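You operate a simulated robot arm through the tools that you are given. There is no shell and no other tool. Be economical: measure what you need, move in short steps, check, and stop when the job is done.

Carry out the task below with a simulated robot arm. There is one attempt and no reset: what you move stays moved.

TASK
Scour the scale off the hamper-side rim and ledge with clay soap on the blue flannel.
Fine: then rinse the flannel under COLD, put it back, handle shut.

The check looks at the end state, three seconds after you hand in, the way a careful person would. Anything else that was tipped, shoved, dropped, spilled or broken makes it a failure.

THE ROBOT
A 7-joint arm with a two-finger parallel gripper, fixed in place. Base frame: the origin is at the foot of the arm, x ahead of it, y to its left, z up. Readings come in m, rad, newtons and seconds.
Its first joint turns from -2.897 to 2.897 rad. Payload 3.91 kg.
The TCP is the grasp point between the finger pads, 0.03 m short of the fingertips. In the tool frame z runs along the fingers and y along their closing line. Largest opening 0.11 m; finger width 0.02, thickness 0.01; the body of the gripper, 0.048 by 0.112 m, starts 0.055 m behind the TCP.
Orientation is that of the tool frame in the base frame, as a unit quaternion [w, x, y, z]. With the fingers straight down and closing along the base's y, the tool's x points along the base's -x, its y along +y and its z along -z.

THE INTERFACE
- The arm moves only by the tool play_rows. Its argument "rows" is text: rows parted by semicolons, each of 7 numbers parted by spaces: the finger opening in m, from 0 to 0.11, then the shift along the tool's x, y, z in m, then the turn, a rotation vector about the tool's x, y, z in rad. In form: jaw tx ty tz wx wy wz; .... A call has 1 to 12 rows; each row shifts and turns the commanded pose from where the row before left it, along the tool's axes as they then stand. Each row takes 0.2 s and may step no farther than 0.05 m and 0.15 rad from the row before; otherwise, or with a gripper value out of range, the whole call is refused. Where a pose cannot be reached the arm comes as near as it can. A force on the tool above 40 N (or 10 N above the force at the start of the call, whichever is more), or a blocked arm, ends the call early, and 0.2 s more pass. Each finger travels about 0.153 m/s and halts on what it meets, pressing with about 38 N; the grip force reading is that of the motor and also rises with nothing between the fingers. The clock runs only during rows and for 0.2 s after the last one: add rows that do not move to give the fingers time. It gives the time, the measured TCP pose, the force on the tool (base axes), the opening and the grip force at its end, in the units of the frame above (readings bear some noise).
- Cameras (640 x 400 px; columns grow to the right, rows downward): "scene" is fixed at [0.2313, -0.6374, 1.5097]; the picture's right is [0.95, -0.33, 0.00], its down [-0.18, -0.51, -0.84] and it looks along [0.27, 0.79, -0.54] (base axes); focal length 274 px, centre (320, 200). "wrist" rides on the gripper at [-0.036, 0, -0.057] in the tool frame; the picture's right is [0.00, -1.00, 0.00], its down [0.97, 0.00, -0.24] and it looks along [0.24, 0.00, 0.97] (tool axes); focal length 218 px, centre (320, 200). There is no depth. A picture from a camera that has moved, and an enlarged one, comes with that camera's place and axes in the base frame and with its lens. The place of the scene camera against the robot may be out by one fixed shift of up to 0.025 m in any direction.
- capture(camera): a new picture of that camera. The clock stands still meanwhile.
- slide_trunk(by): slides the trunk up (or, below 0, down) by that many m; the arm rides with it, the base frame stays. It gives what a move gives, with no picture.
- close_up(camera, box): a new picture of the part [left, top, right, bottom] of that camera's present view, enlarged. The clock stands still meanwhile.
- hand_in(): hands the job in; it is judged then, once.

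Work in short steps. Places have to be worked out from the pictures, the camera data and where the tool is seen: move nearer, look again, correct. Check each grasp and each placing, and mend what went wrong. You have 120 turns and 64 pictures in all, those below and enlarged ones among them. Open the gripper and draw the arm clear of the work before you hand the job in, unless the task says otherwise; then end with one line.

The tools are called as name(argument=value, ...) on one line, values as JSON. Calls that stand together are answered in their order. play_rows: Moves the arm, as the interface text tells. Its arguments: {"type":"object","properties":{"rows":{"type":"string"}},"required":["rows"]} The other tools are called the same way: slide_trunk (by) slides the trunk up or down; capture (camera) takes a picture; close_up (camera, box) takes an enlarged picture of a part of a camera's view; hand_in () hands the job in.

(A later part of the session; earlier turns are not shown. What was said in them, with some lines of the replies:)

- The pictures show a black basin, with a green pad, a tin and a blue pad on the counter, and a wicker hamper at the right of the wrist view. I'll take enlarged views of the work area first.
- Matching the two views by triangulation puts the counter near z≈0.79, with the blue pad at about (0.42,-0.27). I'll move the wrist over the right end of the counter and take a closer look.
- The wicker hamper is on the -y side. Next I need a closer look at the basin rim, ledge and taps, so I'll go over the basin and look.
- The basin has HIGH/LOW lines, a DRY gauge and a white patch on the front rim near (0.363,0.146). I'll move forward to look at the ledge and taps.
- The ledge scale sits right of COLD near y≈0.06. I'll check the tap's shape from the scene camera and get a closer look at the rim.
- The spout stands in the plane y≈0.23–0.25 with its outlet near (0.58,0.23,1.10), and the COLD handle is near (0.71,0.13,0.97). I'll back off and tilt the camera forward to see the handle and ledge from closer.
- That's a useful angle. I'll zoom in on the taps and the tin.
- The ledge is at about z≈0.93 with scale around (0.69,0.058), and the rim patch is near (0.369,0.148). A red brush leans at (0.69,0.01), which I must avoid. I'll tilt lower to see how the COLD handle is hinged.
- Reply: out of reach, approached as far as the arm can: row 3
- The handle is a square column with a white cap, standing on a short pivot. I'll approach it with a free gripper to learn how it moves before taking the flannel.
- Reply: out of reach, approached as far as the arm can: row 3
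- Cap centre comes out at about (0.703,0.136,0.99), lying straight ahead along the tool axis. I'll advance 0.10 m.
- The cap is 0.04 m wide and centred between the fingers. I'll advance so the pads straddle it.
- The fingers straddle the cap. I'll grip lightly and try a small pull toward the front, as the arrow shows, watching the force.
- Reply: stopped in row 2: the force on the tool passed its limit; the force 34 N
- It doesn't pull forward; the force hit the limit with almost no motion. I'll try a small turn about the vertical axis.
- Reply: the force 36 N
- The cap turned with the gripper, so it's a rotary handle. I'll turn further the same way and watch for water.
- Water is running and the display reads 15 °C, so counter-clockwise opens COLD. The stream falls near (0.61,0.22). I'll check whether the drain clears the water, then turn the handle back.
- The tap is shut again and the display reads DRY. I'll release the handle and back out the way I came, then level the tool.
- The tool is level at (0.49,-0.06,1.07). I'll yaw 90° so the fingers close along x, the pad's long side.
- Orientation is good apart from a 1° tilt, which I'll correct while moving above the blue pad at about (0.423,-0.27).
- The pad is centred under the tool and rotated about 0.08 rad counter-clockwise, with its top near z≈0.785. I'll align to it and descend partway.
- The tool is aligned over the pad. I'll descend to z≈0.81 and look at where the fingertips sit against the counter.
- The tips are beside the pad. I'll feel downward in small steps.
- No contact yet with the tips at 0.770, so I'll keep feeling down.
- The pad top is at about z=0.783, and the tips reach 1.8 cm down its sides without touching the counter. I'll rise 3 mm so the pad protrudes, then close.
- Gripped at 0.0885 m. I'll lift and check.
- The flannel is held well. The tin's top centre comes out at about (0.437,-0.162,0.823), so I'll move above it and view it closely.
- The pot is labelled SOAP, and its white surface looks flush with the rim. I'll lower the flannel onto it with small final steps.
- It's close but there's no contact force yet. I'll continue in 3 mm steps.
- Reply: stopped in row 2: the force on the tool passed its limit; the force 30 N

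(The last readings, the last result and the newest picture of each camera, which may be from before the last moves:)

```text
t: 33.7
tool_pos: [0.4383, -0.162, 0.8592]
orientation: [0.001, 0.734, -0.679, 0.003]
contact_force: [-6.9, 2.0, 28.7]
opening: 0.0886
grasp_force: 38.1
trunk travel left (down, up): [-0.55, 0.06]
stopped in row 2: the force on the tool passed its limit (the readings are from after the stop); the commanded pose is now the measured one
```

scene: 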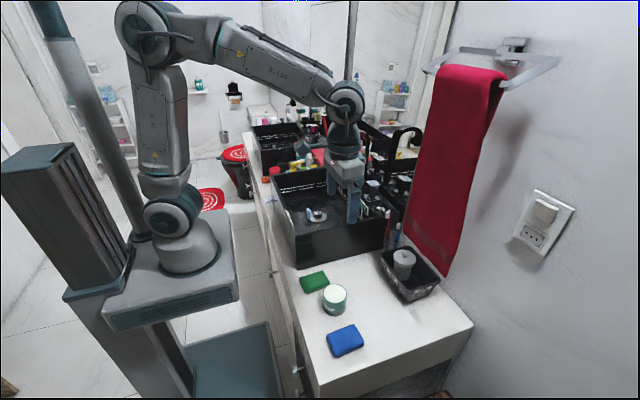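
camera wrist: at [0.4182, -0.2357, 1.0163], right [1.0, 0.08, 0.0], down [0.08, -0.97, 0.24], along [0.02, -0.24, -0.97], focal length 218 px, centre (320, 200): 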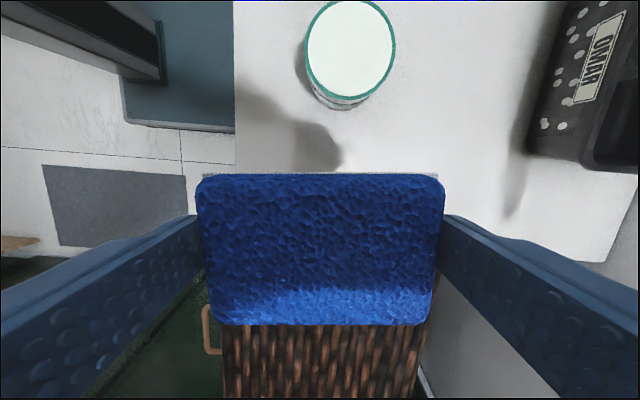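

Contact with about 30 N at TCP 0.859. I'll lift straight up and check the tin stayed put and took the dab.

play_rows(rows="0.07 0 0 -0.01 0 0 0;0.07 0 0 -0.03 0 0 0;0.07 0 0 -0.04 0 0 0;0.07 0 0 -0.04 0 0 0;0.07 0 0 -0.04 0 0 0;0.07 0 0 0 0 0 0")

close_up(camera="scene", box=[290, 190, 400, 330])

```text
t: 35.1
tool_pos: [0.4404, -0.1631, 1.0189]
orientation: [0.001, 0.734, -0.679, 0.002]
contact_force: [0.4, -0.7, -0.9]
opening: 0.0887
grasp_force: 38.1
trunk travel left (down, up): [-0.55, 0.06]
```

```text
2.86 times, centred on (345, 260) of scene
camera zoom: at [0.2313, -0.6374, 1.5097], right [0.95, -0.33, 0.0], down [-0.18, -0.51, -0.84], along [0.27, 0.79, -0.54], focal length 783 px, centre (249, 29)
```

zoom: 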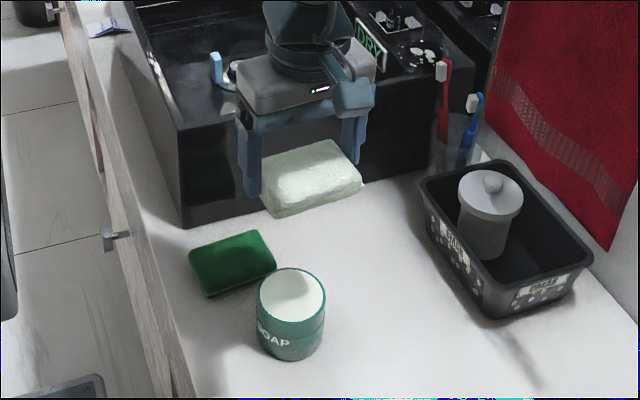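

The flannel turned pale with soap, and the tin didn't move. I'll go above the front rim patch at (0.369,0.148).

play_rows(rows="0.07 0 0 -0.01 0 0 0.08;0.07 -0.0444 0.0102 0 0 0 0;0.07 -0.0444 0.0102 0 0 0 0;0.07 -0.0444 0.0102 0 0 0 0;0.07 -0.0444 0.0102 0 0 0 0;0.07 -0.0444 0.0102 0 0 0 0;0.07 -0.0444 0.0102 0 0 0 0;0.07 -0.0444 0.0102 0 0 0 0;0.07 0 0 0 0 0 0")

capture(camera="wrist")

close_up(camera="scene", box=[240, 130, 400, 270])

```text
t: 37.1
tool_pos: [0.3694, 0.1495, 1.0266]
orientation: [-0.002, -0.707, 0.707, -0.002]
contact_force: [-0.4, -0.9, -0.1]
opening: 0.0885
grasp_force: 37.9
trunk travel left (down, up): [-0.55, 0.06]
```

```text
20 pictures are left
camera wrist: at [0.3685, 0.1852, 1.0829], right [1.0, 0.0, 0.0], down [0.0, -0.97, 0.24], along [0.0, -0.24, -0.97], focal length 218 px, centre (320, 200)
```

wrist: 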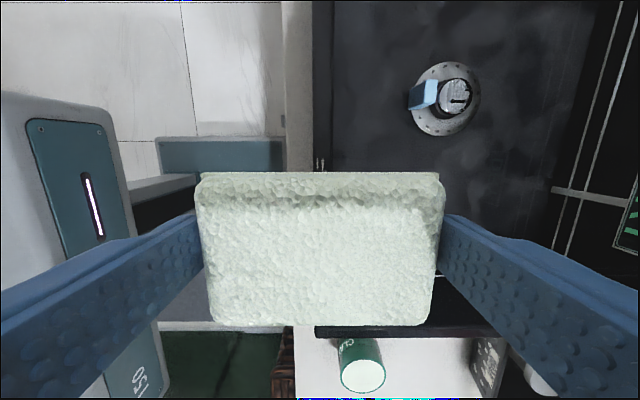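

```text
2.86 times, centred on (320, 200) of scene
camera zoom: at [0.2313, -0.6374, 1.5097], right [0.95, -0.33, 0.0], down [-0.18, -0.51, -0.84], along [0.27, 0.79, -0.54], focal length 783 px, centre (320, 200)
```

zoom: 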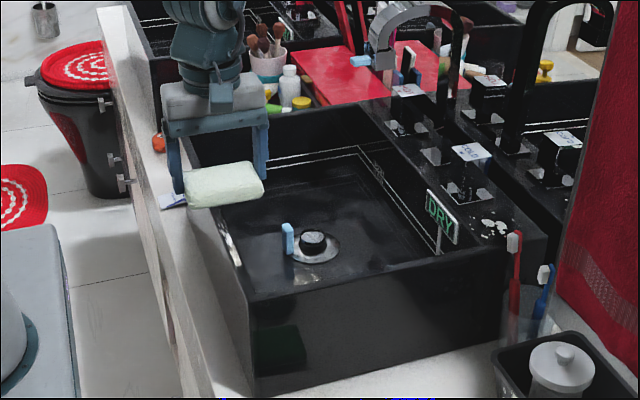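

The rim sits directly under the pad's middle. I'll descend and feel for it.

play_rows(rows="0.07 0 0 0.025 0 0 0;0.07 0 0 0.025 0 0 0;0.07 0 0 0.005 0 0 0;0.07 0 0 0.004 0 0 0;0.07 0 0 0.003 0 0 0;0.07 0 0 0.003 0 0 0;0.07 0 0 0 0 0 0")

```text
t: 38.7
tool_pos: [0.3686, 0.1477, 0.9614]
orientation: [-0.001, -0.706, 0.708, -0.003]
contact_force: [0.2, -0.8, -0.5]
opening: 0.0884
grasp_force: 38.5
trunk travel left (down, up): [-0.55, 0.06]
```

play_rows(rows="0.07 0 0 0.002 0 0 0;0.07 0 0 0.002 0 0 0;0.07 0 0 0.002 0 0 0;0.07 0 0 0.002 0 0 0;0.07 0 0 0.002 0 0 0;0.07 0 0 0.002 0 0 0;0.07 0 0 0 0 0 0")

```text
t: 39.4
tool_pos: [0.3689, 0.1477, 0.9597]
orientation: [0.002, -0.707, 0.707, -0.005]
contact_force: [-7.8, -3.4, 26.4]
opening: 0.0887
grasp_force: 38.3
trunk travel left (down, up): [-0.55, 0.06]
stopped in row 3: the force on the tool passed its limit (the readings are from after the stop); the commanded pose is now the measured one
```

Contact with the rim at TCP 0.960. I'll scrub along y with short strokes while keeping light pressure.

play_rows(rows="0.07 0.015 0 0 0 0 0;0.07 0.015 0 0 0 0 0;0.07 -0.015 0 0 0 0 0;0.07 -0.015 0 0 0 0 0;0.07 -0.015 0 0 0 0 0;0.07 -0.015 0 0 0 0 0;0.07 0.015 0 0 0 0 0;0.07 0.015 0 0 0 0 0;0.07 0 0 0 0 0 0")

```text
t: 40.0
tool_pos: [0.3718, 0.1225, 0.9595]
orientation: [0.006, -0.707, 0.707, -0.006]
contact_force: [-6.6, 4.4, 20.5]
opening: 0.0886
grasp_force: 38.4
trunk travel left (down, up): [-0.55, 0.06]
stopped in row 3: the force on the tool passed its limit (the readings are from after the stop); the commanded pose is now the measured one
```

It stopped on the reversal because the pressure is a bit too high. I'll ease off slightly and use shorter strokes.

play_rows(rows="0.07 0 0 -0.0007 0 0 0;0.07 -0.01 0 0 0 0 0;0.07 -0.01 0 0 0 0 0;0.07 -0.01 0 0 0 0 0;0.07 -0.01 0 0 0 0 0;0.07 -0.01 0 0 0 0 0;0.07 -0.005 0 0 0 0 0;0.07 0 0 0 0 0 0")

```text
t: 41.8
tool_pos: [0.3723, 0.1758, 0.9585]
orientation: [0.005, -0.706, 0.708, -0.005]
contact_force: [-0.2, 0.6, 0.6]
opening: 0.0883
grasp_force: 38.2
trunk travel left (down, up): [-0.55, 0.06]
```

Contact force has dropped to zero. I'll lift a little and look at the rim and pad.

play_rows(rows="0.07 0 0 -0.03 0 0 0;0.07 -0.03 0 -0.03 0 0 0;0.07 -0.04 0 0 0 0 0;0.07 -0.04 0 0 0 0 0;0.07 0 0 0 0 0 0")

capture(camera="wrist")

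close_up(camera="scene", box=[250, 130, 390, 260])

```text
t: 43.0
tool_pos: [0.3699, 0.2869, 1.0199]
orientation: [0.006, -0.706, 0.708, -0.005]
contact_force: [-0.8, -0.6, 0.4]
opening: 0.0887
grasp_force: 37.9
trunk travel left (down, up): [-0.55, 0.06]
```

```text
18 pictures are left
camera wrist: at [0.3713, 0.3233, 1.0769], right [1.0, 0.0, 0.01], down [-0.01, -0.97, 0.24], along [0.01, -0.24, -0.97], focal length 218 px, centre (320, 200)
```

wrist: 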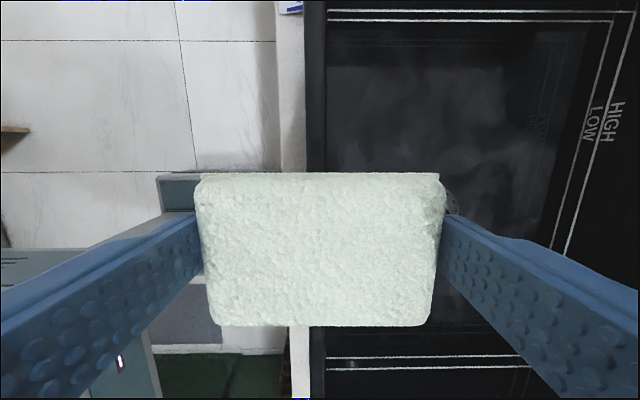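

```text
3.08 times, centred on (320, 195) of scene
camera zoom: at [0.2313, -0.6374, 1.5097], right [0.95, -0.33, 0.0], down [-0.18, -0.51, -0.84], along [0.27, 0.79, -0.54], focal length 843 px, centre (320, 215)
```

zoom: 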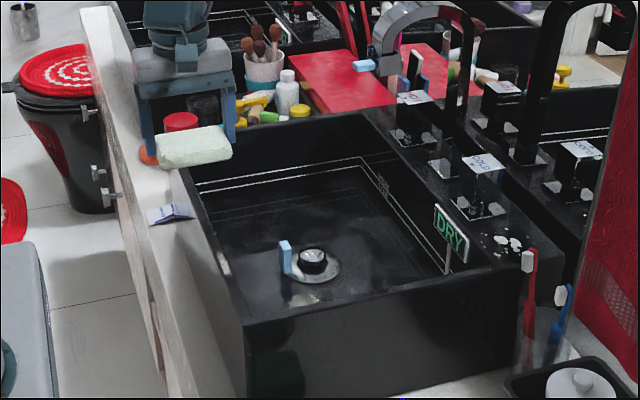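

The pad is intact. I'll move past the patch to about y≈0.0 so the wrist camera can see that stretch of rim.

play_rows(rows="0.07 0.045 0 0 0 0 0;0.07 0.045 0 0 0 0 0;0.07 0.045 0 0 0 0 0;0.07 0.045 0 0 0 0 0;0.07 0.045 0 0 0 0 0;0.07 0.045 0 0 0 0 0;0.07 0.02 0 0 0 0 0;0.07 0 0 0 0 0 0")

close_up(camera="wrist", box=[260, 0, 420, 180])

```text
t: 44.8
tool_pos: [0.3718, -0.0041, 1.0183]
orientation: [0.005, -0.707, 0.707, -0.005]
contact_force: [0.0, -0.1, -0.5]
opening: 0.0885
grasp_force: 38.2
trunk travel left (down, up): [-0.55, 0.06]
```

```text
2.22 times, centred on (340, 90) of wrist
camera zoom: at [0.3723, 0.0318, 1.0752], right [1.0, 0.0, 0.01], down [-0.01, -0.97, 0.24], along [0.01, -0.24, -0.97], focal length 485 px, centre (276, 444)
```

zoom: 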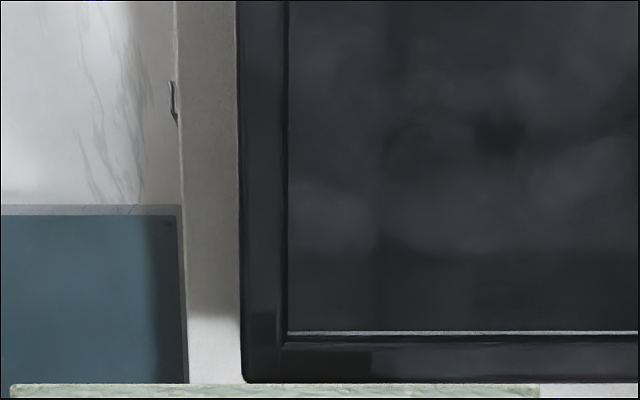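

That view only reaches y≈0.114. I'll shift to TCP y≈0.085 so the patch area is in view.

play_rows(rows="0.07 -0.045 0 0 0 0 0;0.07 -0.045 0 0 0 0 0;0.07 0 0 0 0 0 0")

close_up(camera="wrist", box=[260, 0, 420, 180])

```text
t: 45.6
tool_pos: [0.3693, 0.0872, 1.0188]
orientation: [0.006, -0.706, 0.708, -0.005]
contact_force: [-0.1, -0.6, -0.3]
opening: 0.0883
grasp_force: 37.6
trunk travel left (down, up): [-0.55, 0.06]
```

```text
2.22 times, centred on (340, 90) of wrist
camera zoom: at [0.3701, 0.1229, 1.0756], right [1.0, 0.0, 0.01], down [-0.01, -0.97, 0.24], along [0.01, -0.24, -0.97], focal length 485 px, centre (276, 444)
```

zoom: 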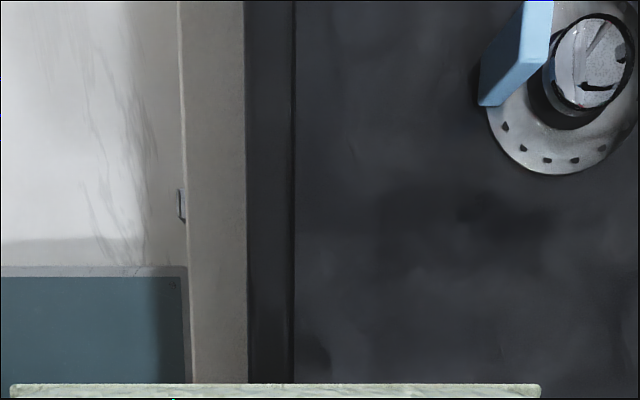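

The rim patch is clean. Next is the ledge: I'll rise and move over to about (0.692,0.058), watching the reach.

play_rows(rows="0.07 0.007 -0.04 -0.02 0 0 0;0.07 0.007 -0.04 -0.02 0 0 0;0.07 0.007 -0.04 0 0 0 0;0.07 0.008 -0.04 0 0 0 0;0.07 0 -0.04 0 0 0 0;0.07 0 -0.04 0 0 0 0;0.07 0 -0.04 0 0 0 0;0.07 0 -0.04 0 0 0 0;0.07 0 0 0 0 0 0")

capture(camera="wrist")

```text
t: 47.6
tool_pos: [0.6917, 0.0591, 1.0637]
orientation: [0.005, -0.706, 0.708, -0.005]
contact_force: [0.1, 0.0, 0.6]
opening: 0.0883
grasp_force: 37.5
trunk travel left (down, up): [-0.55, 0.06]
```

```text
14 pictures are left
camera wrist: at [0.691, 0.0951, 1.121], right [1.0, 0.0, 0.01], down [-0.01, -0.97, 0.24], along [0.01, -0.24, -0.97], focal length 218 px, centre (320, 200)
```

wrist: 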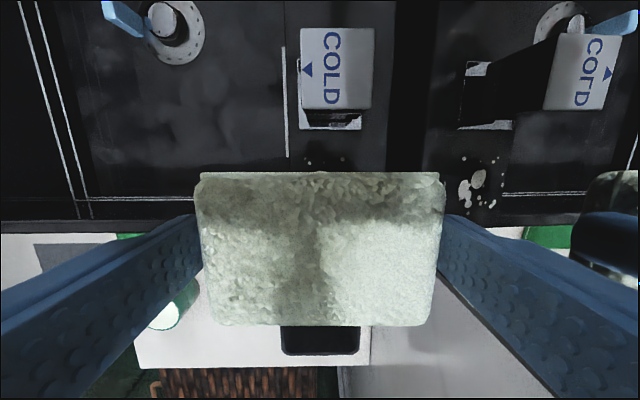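

Reach is fine. Scale dots show just past the pad edge at y≈0.083. I'll descend and feel for the ledge.

play_rows(rows="0.07 0 0 0.03 0 0 0;0.07 0 0 0.03 0 0 0;0.07 0 0 0.025 0 0 0;0.07 0 0 0.008 0 0 0;0.07 0 0 0.003 0 0 0;0.07 0 0 0.002 0 0 0;0.07 0 0 0.002 0 0 0;0.07 0 0 0 0 0 0")

```text
t: 49.4
tool_pos: [0.6928, 0.0562, 0.9638]
orientation: [0.005, -0.707, 0.707, -0.005]
contact_force: [0.1, 0.1, -0.8]
opening: 0.0884
grasp_force: 38.5
trunk travel left (down, up): [-0.55, 0.06]
```

play_rows(rows="0.07 0 0 0.0015 0 0 0;0.07 0 0 0.0015 0 0 0;0.07 0 0 0.0015 0 0 0;0.07 0 0 0.001 0 0 0;0.07 0 0 0 0 0 0")

```text
t: 50.6
tool_pos: [0.6918, 0.0571, 0.9594]
orientation: [0.005, -0.706, 0.708, -0.005]
contact_force: [2.0, 0.0, 12.1]
opening: 0.0885
grasp_force: 37.9
trunk travel left (down, up): [-0.55, 0.06]
```

There's 12 N of contact at TCP 0.959. I'll scrub with short strokes inside the safe margins.

play_rows(rows="0.07 -0.006 0 0 0 0 0;0.07 -0.006 0 0 0 0 0;0.07 0 0.01 0 0 0 0;0.07 0.007 0 0 0 0 0;0.07 0.007 0 0 0 0 0;0.07 0 -0.008 0 0 0 0;0.07 0 -0.008 0 0 0 0;0.07 -0.007 0 0 0 0 0;0.07 -0.007 0 0 0 0 0;0.07 0 0.006 0 0 0 0;0.07 0.01 0 0 0 0 0;0.07 0 0 0 0 0 0")

```text
t: 53.2
tool_pos: [0.691, 0.0584, 0.9589]
orientation: [0.005, -0.706, 0.708, -0.005]
contact_force: [-1.1, 7.1, 15.2]
opening: 0.0889
grasp_force: 37.5
trunk travel left (down, up): [-0.55, 0.06]
```

The strokes finished with steady contact. I'll lift, back off and inspect the ledge.

play_rows(rows="0.07 0 0 -0.03 0 0 0;0.07 0 0 -0.04 0 0 0;0.07 0 0.02 -0.03 0 0 0;0.07 0 0.045 0 0 0 0;0.07 0 0.045 0 0 0 0;0.07 0 0.045 0 0 0 0;0.07 0 0.045 0 0 0 0;0.07 0 0.04 0 0 0 0;0.07 0 0 0 0 0 0")

close_up(camera="scene", box=[320, 150, 430, 240])

```text
t: 55.2
tool_pos: [0.4523, 0.0577, 1.0553]
orientation: [0.005, -0.706, 0.709, -0.005]
contact_force: [-0.5, 0.1, -0.8]
opening: 0.0886
grasp_force: 37.7
trunk travel left (down, up): [-0.55, 0.06]
```

```text
4.44 times, centred on (375, 195) of scene
camera zoom: at [0.2313, -0.6374, 1.5097], right [0.95, -0.33, 0.0], down [-0.18, -0.51, -0.84], along [0.27, 0.79, -0.54], focal length 1218 px, centre (76, 222)
```

zoom: 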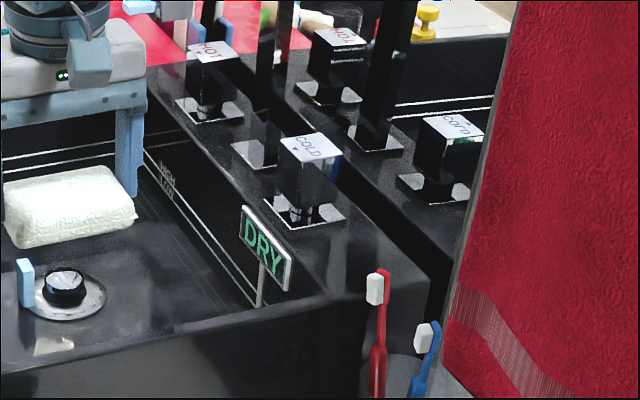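

The ledge is clean and the brushes are untouched. To rinse, I'll open COLD by pushing the right part of its front face with the back of the leading finger, flannel in hand. First I go in front of the handle at y≈0.121.

play_rows(rows="0.07 -0.03 -0.03 0 0 0 0;0.07 -0.033 -0.035 0 0 0 0;0.07 0 -0.04 0.01 0 0 0;0.07 0 -0.04 0.02 0 0 0;0.07 0 -0.015 0.025 0 0 0;0.07 0 0 0.015 0 0 0;0.07 0 0 0 0 0 0")

capture(camera="wrist")

```text
t: 56.8
tool_pos: [0.6141, 0.1225, 0.9883]
orientation: [0.005, -0.706, 0.708, -0.005]
contact_force: [-0.9, -0.1, 0.1]
opening: 0.0887
grasp_force: 38.4
trunk travel left (down, up): [-0.55, 0.06]
```

```text
12 pictures are left
camera wrist: at [0.6136, 0.1588, 1.0447], right [1.0, 0.0, 0.01], down [-0.01, -0.97, 0.24], along [0.01, -0.24, -0.97], focal length 218 px, centre (320, 200)
```

wrist: 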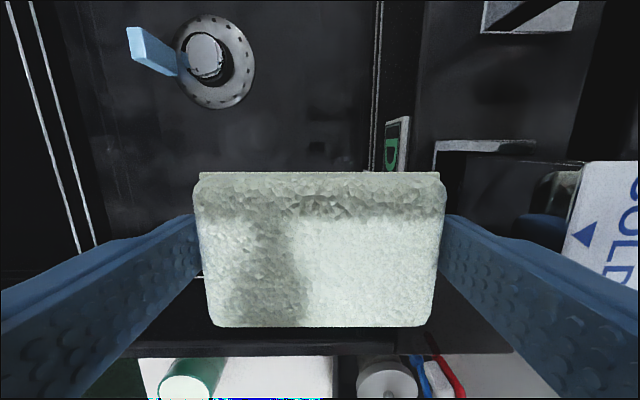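

The finger faces the cap's front side. I'll shift slightly right and push gently in +x.

play_rows(rows="0.07 0.004 0 0 0 0 0;0.07 0 -0.005 0 0 0 0;0.07 0 -0.005 0 0 0 0;0.07 0 -0.004 0 0 0 0;0.07 0 -0.004 0 0 0 0;0.07 0 -0.004 0 0 0 0;0.07 0 0 0 0 0 0")

close_up(camera="scene", box=[280, 110, 440, 240])

```text
t: 58.2
tool_pos: [0.6308, 0.1069, 0.9878]
orientation: [-0.004, -0.703, 0.711, -0.008]
contact_force: [-14.5, -25.3, 7.8]
opening: 0.0886
grasp_force: 38.1
trunk travel left (down, up): [-0.55, 0.06]
stopped in row 7: the force on the tool passed its limit (the readings are from after the stop); the commanded pose is now the measured one
```

```text
3.08 times, centred on (360, 175) of scene
camera zoom: at [0.2313, -0.6374, 1.5097], right [0.95, -0.33, 0.0], down [-0.18, -0.51, -0.84], along [0.27, 0.79, -0.54], focal length 843 px, centre (197, 277)
```

zoom: 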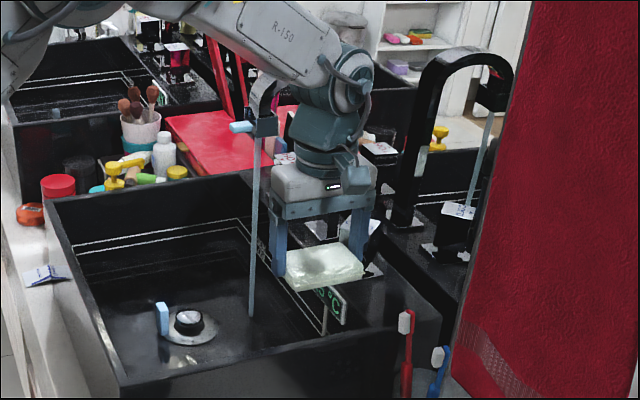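

Water is running and the display shows a temperature. I'll back away from the handle, then yaw so the fingers close along y.

play_rows(rows="0.07 0 0.04 0 0 0 0;0.07 0 0.045 -0.01 0 0 0;0.07 0 0.045 -0.02 0 0 0;0.07 0 0.045 -0.01 0 0 0.12;0.07 0 0 0 0 0 0.145;0.07 0 0 0 0 0 0.145;0.07 0 0 0 0 0 0.145;0.07 0 0 0 0 0 0.145;0.07 0 0 0 0 0 0.145;0.07 0 0 0 0 0 0.145;0.07 0 0 0 0 0 0.145;0.07 0 0 0 0 0 0.145")

play_rows(rows="0.07 0 0 0 0 0 0.145;0.07 0 0.03 0 0 0 0.145;0.07 0 0.035 0.01 0 -0.15 0;0.07 0 0.035 0.01 0 -0.15 0;0.07 0 0 0.01 0 -0.15 0;0.07 0 0 0 0 -0.15 0;0.07 0 0 0 0 -0.15 0;0.07 0 0 0 0 0 0")

capture(camera="wrist")

```text
t: 60.9
tool_pos: [0.4579, 0.1159, 1.0252]
orientation: [0.003, -0.14, 0.99, -0.005]
contact_force: [0.1, -0.9, 0.1]
opening: 0.0886
grasp_force: 38.3
trunk travel left (down, up): [-0.55, 0.06]
```

```text
t: 62.6
tool_pos: [0.4609, 0.2137, 0.9934]
orientation: [0.37, 0.002, 0.929, -0.005]
contact_force: [0.5, -0.2, -0.9]
opening: 0.0887
grasp_force: 38.1
trunk travel left (down, up): [-0.55, 0.06]
```

```text
10 pictures are left
camera wrist: at [0.448, 0.2148, 1.0604], right [-0.01, -1.0, 0.01], down [-0.87, 0.0, -0.49], along [0.49, -0.01, -0.87], focal length 218 px, centre (320, 200)
```

wrist: 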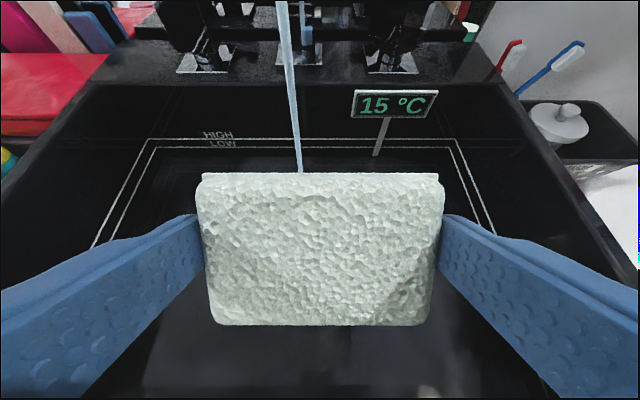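

The stream passes near (0.61,0.234). I'll bring the flannel under it with the hand kept in front of and below the outlet.

play_rows(rows="0.07 -0.0148 0.0045 0.0323 0 0 0;0.07 -0.0148 0.0045 0.0323 0 0 0;0.07 -0.0148 0.0045 0.0323 0 0 0;0.07 -0.0148 0.0045 0.0323 0 0 0;0.07 0 0 0 0 0 0;0.07 0 0 0 0 0 0")

close_up(camera="scene", box=[260, 120, 420, 240])

```text
t: 64.0
tool_pos: [0.591, 0.2336, 0.9409]
orientation: [0.37, 0.001, 0.929, -0.005]
contact_force: [0.4, -0.2, 0.0]
opening: 0.0889
grasp_force: 38.2
trunk travel left (down, up): [-0.55, 0.06]
```

```text
3.33 times, centred on (340, 180) of scene
camera zoom: at [0.2313, -0.6374, 1.5097], right [0.95, -0.33, 0.0], down [-0.18, -0.51, -0.84], along [0.27, 0.79, -0.54], focal length 913 px, centre (253, 267)
```

zoom: 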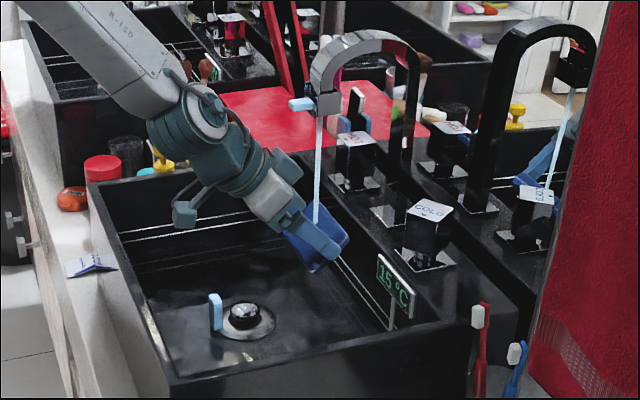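

The flannel is already blue again under the stream. I'll move it from side to side so every part is rinsed.

play_rows(rows="0.07 0 0.015 0 0 0 0;0.07 0 0.01 0 0 0 0;0.07 0.01 0 0 0 0 0;0.07 0 -0.025 0 0 0 0;0.07 0 -0.025 0 0 0 0;0.07 -0.018 0 0 0 0 0;0.07 0 0.025 0 0 0 0;0.07 0 0.02 0 0 0 0;0.07 0.008 -0.02 0 0 0 0;0.07 0 0 0 0 0 0;0.07 0 0 0 0 0 0")

capture(camera="wrist")

```text
t: 66.5
tool_pos: [0.5901, 0.2325, 0.9432]
orientation: [0.369, 0.001, 0.929, -0.005]
contact_force: [0.6, 0.9, -0.5]
opening: 0.0887
grasp_force: 37.9
trunk travel left (down, up): [-0.55, 0.06]
```

```text
8 pictures are left
camera wrist: at [0.5776, 0.2333, 1.0089], right [-0.01, -1.0, 0.01], down [-0.87, 0.0, -0.49], along [0.49, -0.01, -0.87], focal length 218 px, centre (320, 200)
```

wrist: 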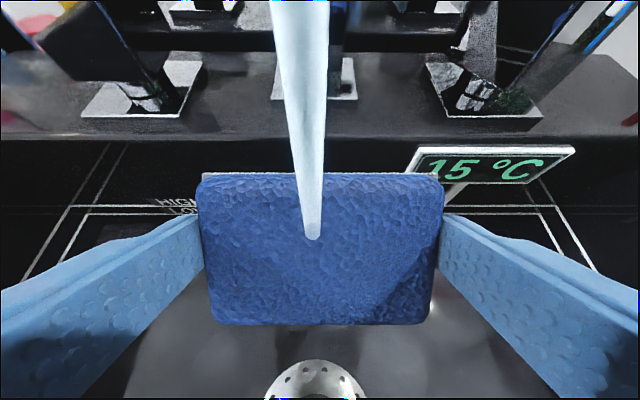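

The flannel is rinsed clean. I'll draw it back out from under the spout and level the tool over the basin.

play_rows(rows="0.07 0.0148 -0.0045 -0.0323 0 0 0;0.07 0.0148 -0.0045 -0.0323 0 0 0;0.07 0.0148 -0.0045 -0.0323 0 0 0;0.07 0.0148 -0.0045 -0.0323 0 0 0;0.07 0 0 -0.03 0 0.126 0;0.07 0 0 -0.03 0 0.126 0;0.07 0 -0.02 -0.01 0 0.126 0;0.07 0 -0.02 0 0 0.126 0;0.07 0 -0.02 0 0 0.126 0;0.07 0 -0.02 0 0 0.126 0;0.07 0 0 0 0 0 0")

play_rows(rows="0.07 0 0 0 0 0 -0.1428;0.07 0 0 0 0 0 -0.1428;0.07 0 0 0 0 0 -0.1428;0.07 0 0 0 0 0 -0.1428;0.07 0 0 0 0 0 -0.1428;0.07 0 0 0 0 0 -0.1428;0.07 0 0 0 0 0 -0.1428;0.07 0 0 0 0 0 -0.1428;0.07 0 0 0 0 0 -0.1428;0.07 0 0 0 0 0 -0.1428;0.07 0 0 0 0 0 -0.1428;0.07 0 0 0 0 0 -0.08")

```text
t: 68.8
tool_pos: [0.4162, 0.1363, 1.0486]
orientation: [0.0, 0.003, 1.0, -0.004]
contact_force: [-0.2, 0.3, 0.0]
opening: 0.0887
grasp_force: 38.0
trunk travel left (down, up): [-0.55, 0.06]
```

```text
t: 71.5
tool_pos: [0.4161, 0.1356, 1.0496]
orientation: [0.003, 0.734, -0.68, 0.004]
contact_force: [0.1, 0.0, -0.5]
opening: 0.0887
grasp_force: 38.4
trunk travel left (down, up): [-0.55, 0.06]
```

The orientation matches the pickup pose. I'll carry the flannel over to its home spot at (0.4225,-0.2726).

play_rows(rows="0.07 0.0453 0.0029 0 0 0 0;0.07 0.0453 0.0029 0 0 0 0;0.07 0.0453 0.0029 0 0 0 0;0.07 0.0453 0.0029 0 0 0 0;0.07 0.0453 0.0029 0 0 0 0;0.07 0.0453 0.0029 0 0 0 0;0.07 0.0453 0.0029 0 0 0 0;0.07 0.0453 0.0029 0 0 0 0;0.07 0.0453 0.0029 0 0 0 0;0.07 0 0 0.03 0 0 0;0.07 0 0 0 0 0 0")

```text
t: 73.8
tool_pos: [0.4209, -0.2743, 1.0251]
orientation: [0.002, 0.733, -0.681, 0.003]
contact_force: [0.3, -1.2, 0.6]
opening: 0.0889
grasp_force: 38.3
trunk travel left (down, up): [-0.55, 0.06]
```

I'm over the home spot and will lower it, with small steps near the counter.

play_rows(rows="0.07 -0.001 -0.001 0.045 0 0 0;0.07 0 0 0.045 0 0 0;0.07 0 0 0.045 0 0 0;0.07 0 0 0.04 0 0 0;0.07 0 0 0.03 0 0 0;0.07 0 0 0.012 0 0 0;0.07 0 0 0.004 0 0 0;0.07 0 0 0 0 0 0")

play_rows(rows="0.07 0 0 0.0015 0 0 0;0.07 0 0 0.0015 0 0 0;0.07 0 0 0.001 0 0 0;0.07 0 0 0.001 0 0 0;0.07 0 0 0 0 0 0")

```text
t: 75.7
tool_pos: [0.4211, -0.2735, 0.8043]
orientation: [0.003, 0.732, -0.681, 0.003]
contact_force: [0.0, -0.5, -0.6]
opening: 0.0886
grasp_force: 38.2
trunk travel left (down, up): [-0.55, 0.06]
```

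```text
t: 76.8
tool_pos: [0.4215, -0.2735, 0.7991]
orientation: [0.002, 0.733, -0.68, 0.003]
contact_force: [0.4, 0.1, 6.5]
opening: 0.0885
grasp_force: 37.8
trunk travel left (down, up): [-0.55, 0.06]
```

It's in light contact with the counter. I'll open, rise, and begin heading back toward the handle.

play_rows(rows="0.095 0 0 0 0 0 0;0.11 0 0 0 0 0 0;0.11 0 0 0 0 0 0;0.11 0 0 -0.03 0 0 0;0.11 0 0 -0.05 0 0 0;0.11 0 0 -0.05 0 0 0;0.11 0 0 -0.05 0 0 0;0.11 -0.04 0 -0.05 0 0 0;0.11 -0.045 0 -0.03 0 0 0;0.11 -0.045 0 0 0 0 0;0.11 -0.045 0 0 0 0 0;0.11 -0.045 0 0 0 0 0")

capture(camera="scene")

```text
refused: row 8 steps farther than a row can; nothing moved
```

```text
7 pictures are left
```

scene: 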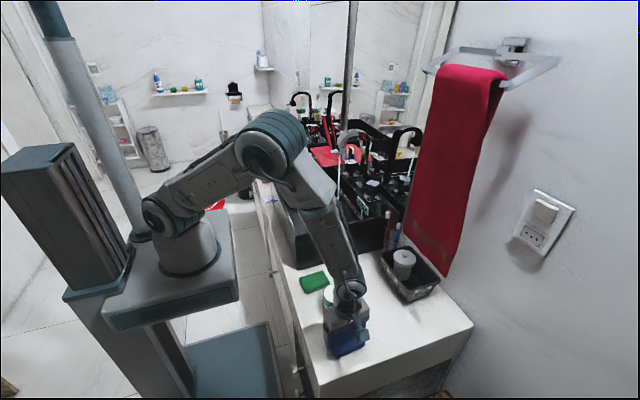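

That call was refused because one row's step was too long. I'll reissue it with smaller rows.

play_rows(rows="0.095 0 0 0 0 0 0;0.11 0 0 0 0 0 0;0.11 0 0 0 0 0 0;0.11 0 0 -0.03 0 0 0;0.11 0 0 -0.045 0 0 0;0.11 0 0 -0.045 0 0 0;0.11 0 0 -0.045 0 0 0;0.11 0 0 -0.045 0 0 0;0.11 -0.04 0 -0.025 0 0 0;0.11 -0.045 0 0 0 0 0;0.11 -0.045 0 0 0 0 0;0.11 -0.045 0 0 0 0 0")

play_rows(rows="0.11 0 0 0 0 0 0.08;0.1 0 0 0 0 0 0.1428;0.1 0 0 0 0 0 0.1428;0.1 0 0 0 0 0 0.1428;0.1 0 0 0 0 0 0.1428;0.1 0 0 0 0 0 0.1428;0.1 0 0 0 0 0 0.1428;0.1 0 0 0 0 0 0.1428;0.1 0 0 0 0 0 0.1428;0.1 0 0 0 0 0 0.1428;0.1 0 0 0 0 0 0.1428;0.1 0 0 0 0 0 0.1428")

```text
t: 79.5
tool_pos: [0.4081, -0.0962, 1.0321]
orientation: [0.003, 0.733, -0.681, 0.002]
contact_force: [-0.1, 0.1, -0.5]
opening: 0.1102
grasp_force: 0.1
trunk travel left (down, up): [-0.55, 0.06]
```

```text
t: 82.0
tool_pos: [0.4064, -0.098, 1.0314]
orientation: [0.001, 0.004, 1.0, -0.004]
contact_force: [0.4, -0.1, 0.1]
opening: 0.1001
grasp_force: 0.2
trunk travel left (down, up): [-0.55, 0.06]
```

Next I return to the pre-approach pose for the COLD handle, about (0.578,0.132,1.113), and pitch forward.

play_rows(rows="0.09 0 0 -0.041 0 0 0;0.08 0 0 -0.041 0 0 0;0.08 -0.0287 0.0383 0 0 0 0;0.08 -0.0287 0.0383 0 0 0 0;0.08 -0.0287 0.0383 0 0 0 0;0.08 -0.0287 0.0383 0 0 0 0;0.08 -0.0287 0.0383 0 0 0 0;0.08 -0.0287 0.0383 0 0 0 0;0.08 0 0 0 0 -0.133 0;0.08 0 0 0 0 -0.133 0;0.08 0 0 0 0 -0.133 0;0.08 0 0 0 0 -0.133 0")

play_rows(rows="0.08 0 0.003 0 0 -0.133 0;0.08 0 0 0.035 0 0 0;0.08 0 0 0.03 0 0 0;0.08 0 0 0 0 0 0")

capture(camera="wrist")

```text
t: 84.7
tool_pos: [0.5806, 0.1333, 1.1132]
orientation: [0.264, 0.002, 0.964, -0.005]
contact_force: [-0.7, 0.0, 0.3]
opening: 0.08
grasp_force: 0.1
trunk travel left (down, up): [-0.55, 0.06]
```

```text
t: 85.7
tool_pos: [0.6226, 0.1349, 1.0602]
orientation: [0.327, 0.002, 0.945, -0.005]
contact_force: [0.1, 0.3, 0.4]
opening: 0.0799
grasp_force: 0.1
trunk travel left (down, up): [-0.55, 0.06]
```

```text
6 pictures are left
camera wrist: at [0.616, 0.1349, 1.1277], right [-0.01, -1.0, 0.01], down [-0.91, 0.0, -0.41], along [0.41, -0.01, -0.91], focal length 218 px, centre (320, 200)
```

wrist: 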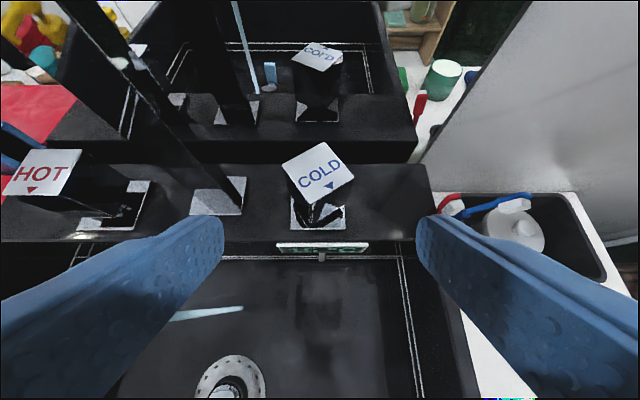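

The handle stands about 0.5 rad open and no water is pooling. I'll yaw the gripper to match, straddle the cap and grip it.

play_rows(rows="0.08 0 0 0 -0.0924 0 -0.1175;0.08 0 0 0 -0.0924 0 -0.1175;0.08 0 0 0 -0.0924 0 -0.1175;0.08 0.0069 -0.0332 0.005 0 0 0;0.08 0 0 0.03 0 0 0;0.08 0 0 0 0 0 0")

capture(camera="wrist")

```text
t: 87.0
tool_pos: [0.6498, 0.1124, 1.0295]
orientation: [0.319, -0.209, 0.922, 0.069]
contact_force: [-0.2, 0.4, 0.0]
opening: 0.0801
grasp_force: 0.0
trunk travel left (down, up): [-0.55, 0.06]
```

```text
5 pictures are left
camera wrist: at [0.6435, 0.1105, 1.0957], right [0.43, -0.9, 0.01], down [-0.82, -0.39, -0.41], along [0.37, 0.17, -0.91], focal length 218 px, centre (320, 200)
```

wrist: 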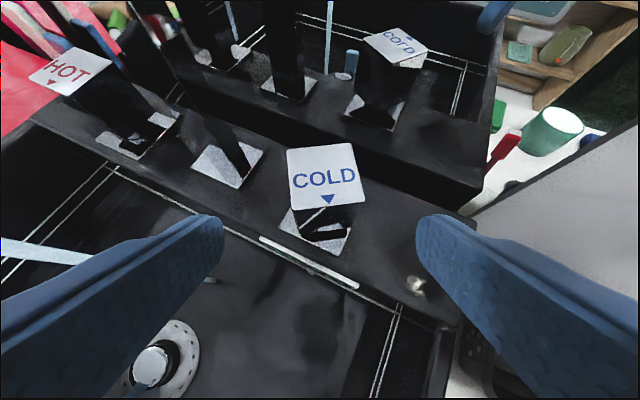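

The gripper is well aligned with the cap. I'll advance and close on it.

play_rows(rows="0.08 0 -0.001 0.03 0 0 0;0.08 0 0 0.03 0 0 0;0.06 0 0 0 0 0 0;0.045 0 0 0 0 0 0;0.036 0 0 0 0 0 0;0.036 0 0 0 0 0 0")

```text
t: 88.5
tool_pos: [0.6834, 0.1274, 0.982]
orientation: [0.318, -0.208, 0.922, 0.068]
contact_force: [0.4, -1.7, -1.0]
opening: 0.0399
grasp_force: 45.0
trunk travel left (down, up): [-0.55, 0.06]
```

Gripped at 0.040 m. I'll turn clockwise by about 0.45 rad to shut.

play_rows(rows="0.036 0 0.001 0 0.074 0 0.094;0.036 0 0.002 0 0.074 0 0.094;0.036 0 0.002 0 0.074 0 0.094;0.036 0 0.002 0 0.055 0 0.07;0.036 0 0 0 0 0 0;0.036 0 0 0 0 0 0")

capture(camera="wrist")

```text
t: 89.8
tool_pos: [0.6834, 0.1353, 0.9819]
orientation: [0.327, 0.0, 0.945, -0.005]
contact_force: [-0.3, 7.4, -0.9]
opening: 0.04
grasp_force: 44.9
trunk travel left (down, up): [-0.55, 0.06]
```

```text
4 pictures are left
camera wrist: at [0.6761, 0.1358, 1.0488], right [0.0, -1.0, 0.01], down [-0.91, 0.0, -0.41], along [0.41, -0.01, -0.91], focal length 218 px, centre (320, 200)
```

wrist: 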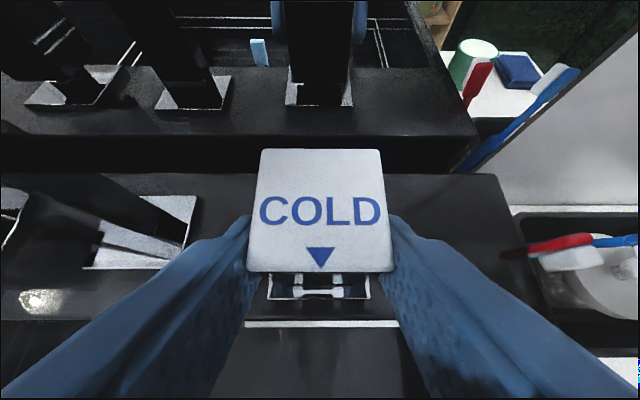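

The handle looks square to the ledge and shut. I'll release, back out straight, level the tool and withdraw.

play_rows(rows="0.06 0 0 0 0 0 0;0.08 0 0 0 0 0 0;0.08 0 0 0 0 0 0;0.08 0 0 -0.04 0 0 0;0.08 0 0 -0.04 0 0 0;0.08 0 0 -0.04 0 0 0;0.08 0.03 0 -0.035 0 0 0;0.08 0.04 -0.01 -0.02 0 0.13 0;0.08 0.03 -0.02 -0.02 0 0.13 0;0.08 0.03 -0.02 -0.02 0 0.13 0;0.08 0.02 -0.02 -0.02 0 0.13 0;0.08 0 0 0 0 0.14 0")

capture(camera="scene")

close_up(camera="scene", box=[280, 130, 420, 250])

```text
t: 92.5
tool_pos: [0.4232, 0.0658, 1.0985]
orientation: [0.001, 0.001, 1.0, -0.004]
contact_force: [0.1, 0.0, -0.8]
opening: 0.0801
grasp_force: 0.0
trunk travel left (down, up): [-0.55, 0.06]
```

```text
3 pictures are left
```

scene: 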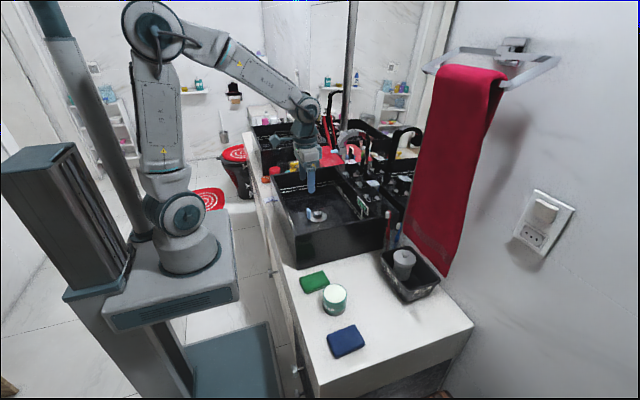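

```text
3.33 times, centred on (350, 190) of scene
camera zoom: at [0.2313, -0.6374, 1.5097], right [0.95, -0.33, 0.0], down [-0.18, -0.51, -0.84], along [0.27, 0.79, -0.54], focal length 913 px, centre (220, 233)
```

zoom: 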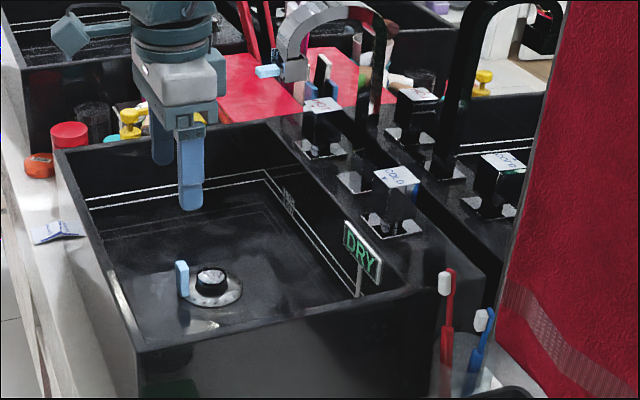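

The display reads DRY, the tap is off, and the flannel is back at home. One last check of the rim with the wrist camera.

close_up(camera="wrist", box=[120, 60, 440, 260])

```text
2.00 times, centred on (280, 160) of wrist
camera zoom: at [0.4597, 0.0662, 1.1557], right [0.0, -1.0, 0.01], down [-0.97, 0.01, 0.24], along [-0.24, -0.01, -0.97], focal length 436 px, centre (400, 280)
```

zoom: 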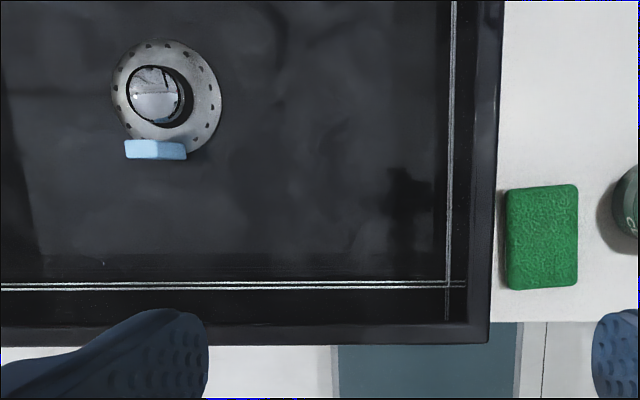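

The rim is clean, everything else is in place, and the gripper is open and clear of the work. I'm handing in.

hand_in()

```text
The job is handed in.
```

I scoured the hamper-side rim and ledge with clay soap on the blue flannel, rinsed it under COLD, put it back in its place, and shut the handle; the last pictures show both spots clean and the display reading DRY.
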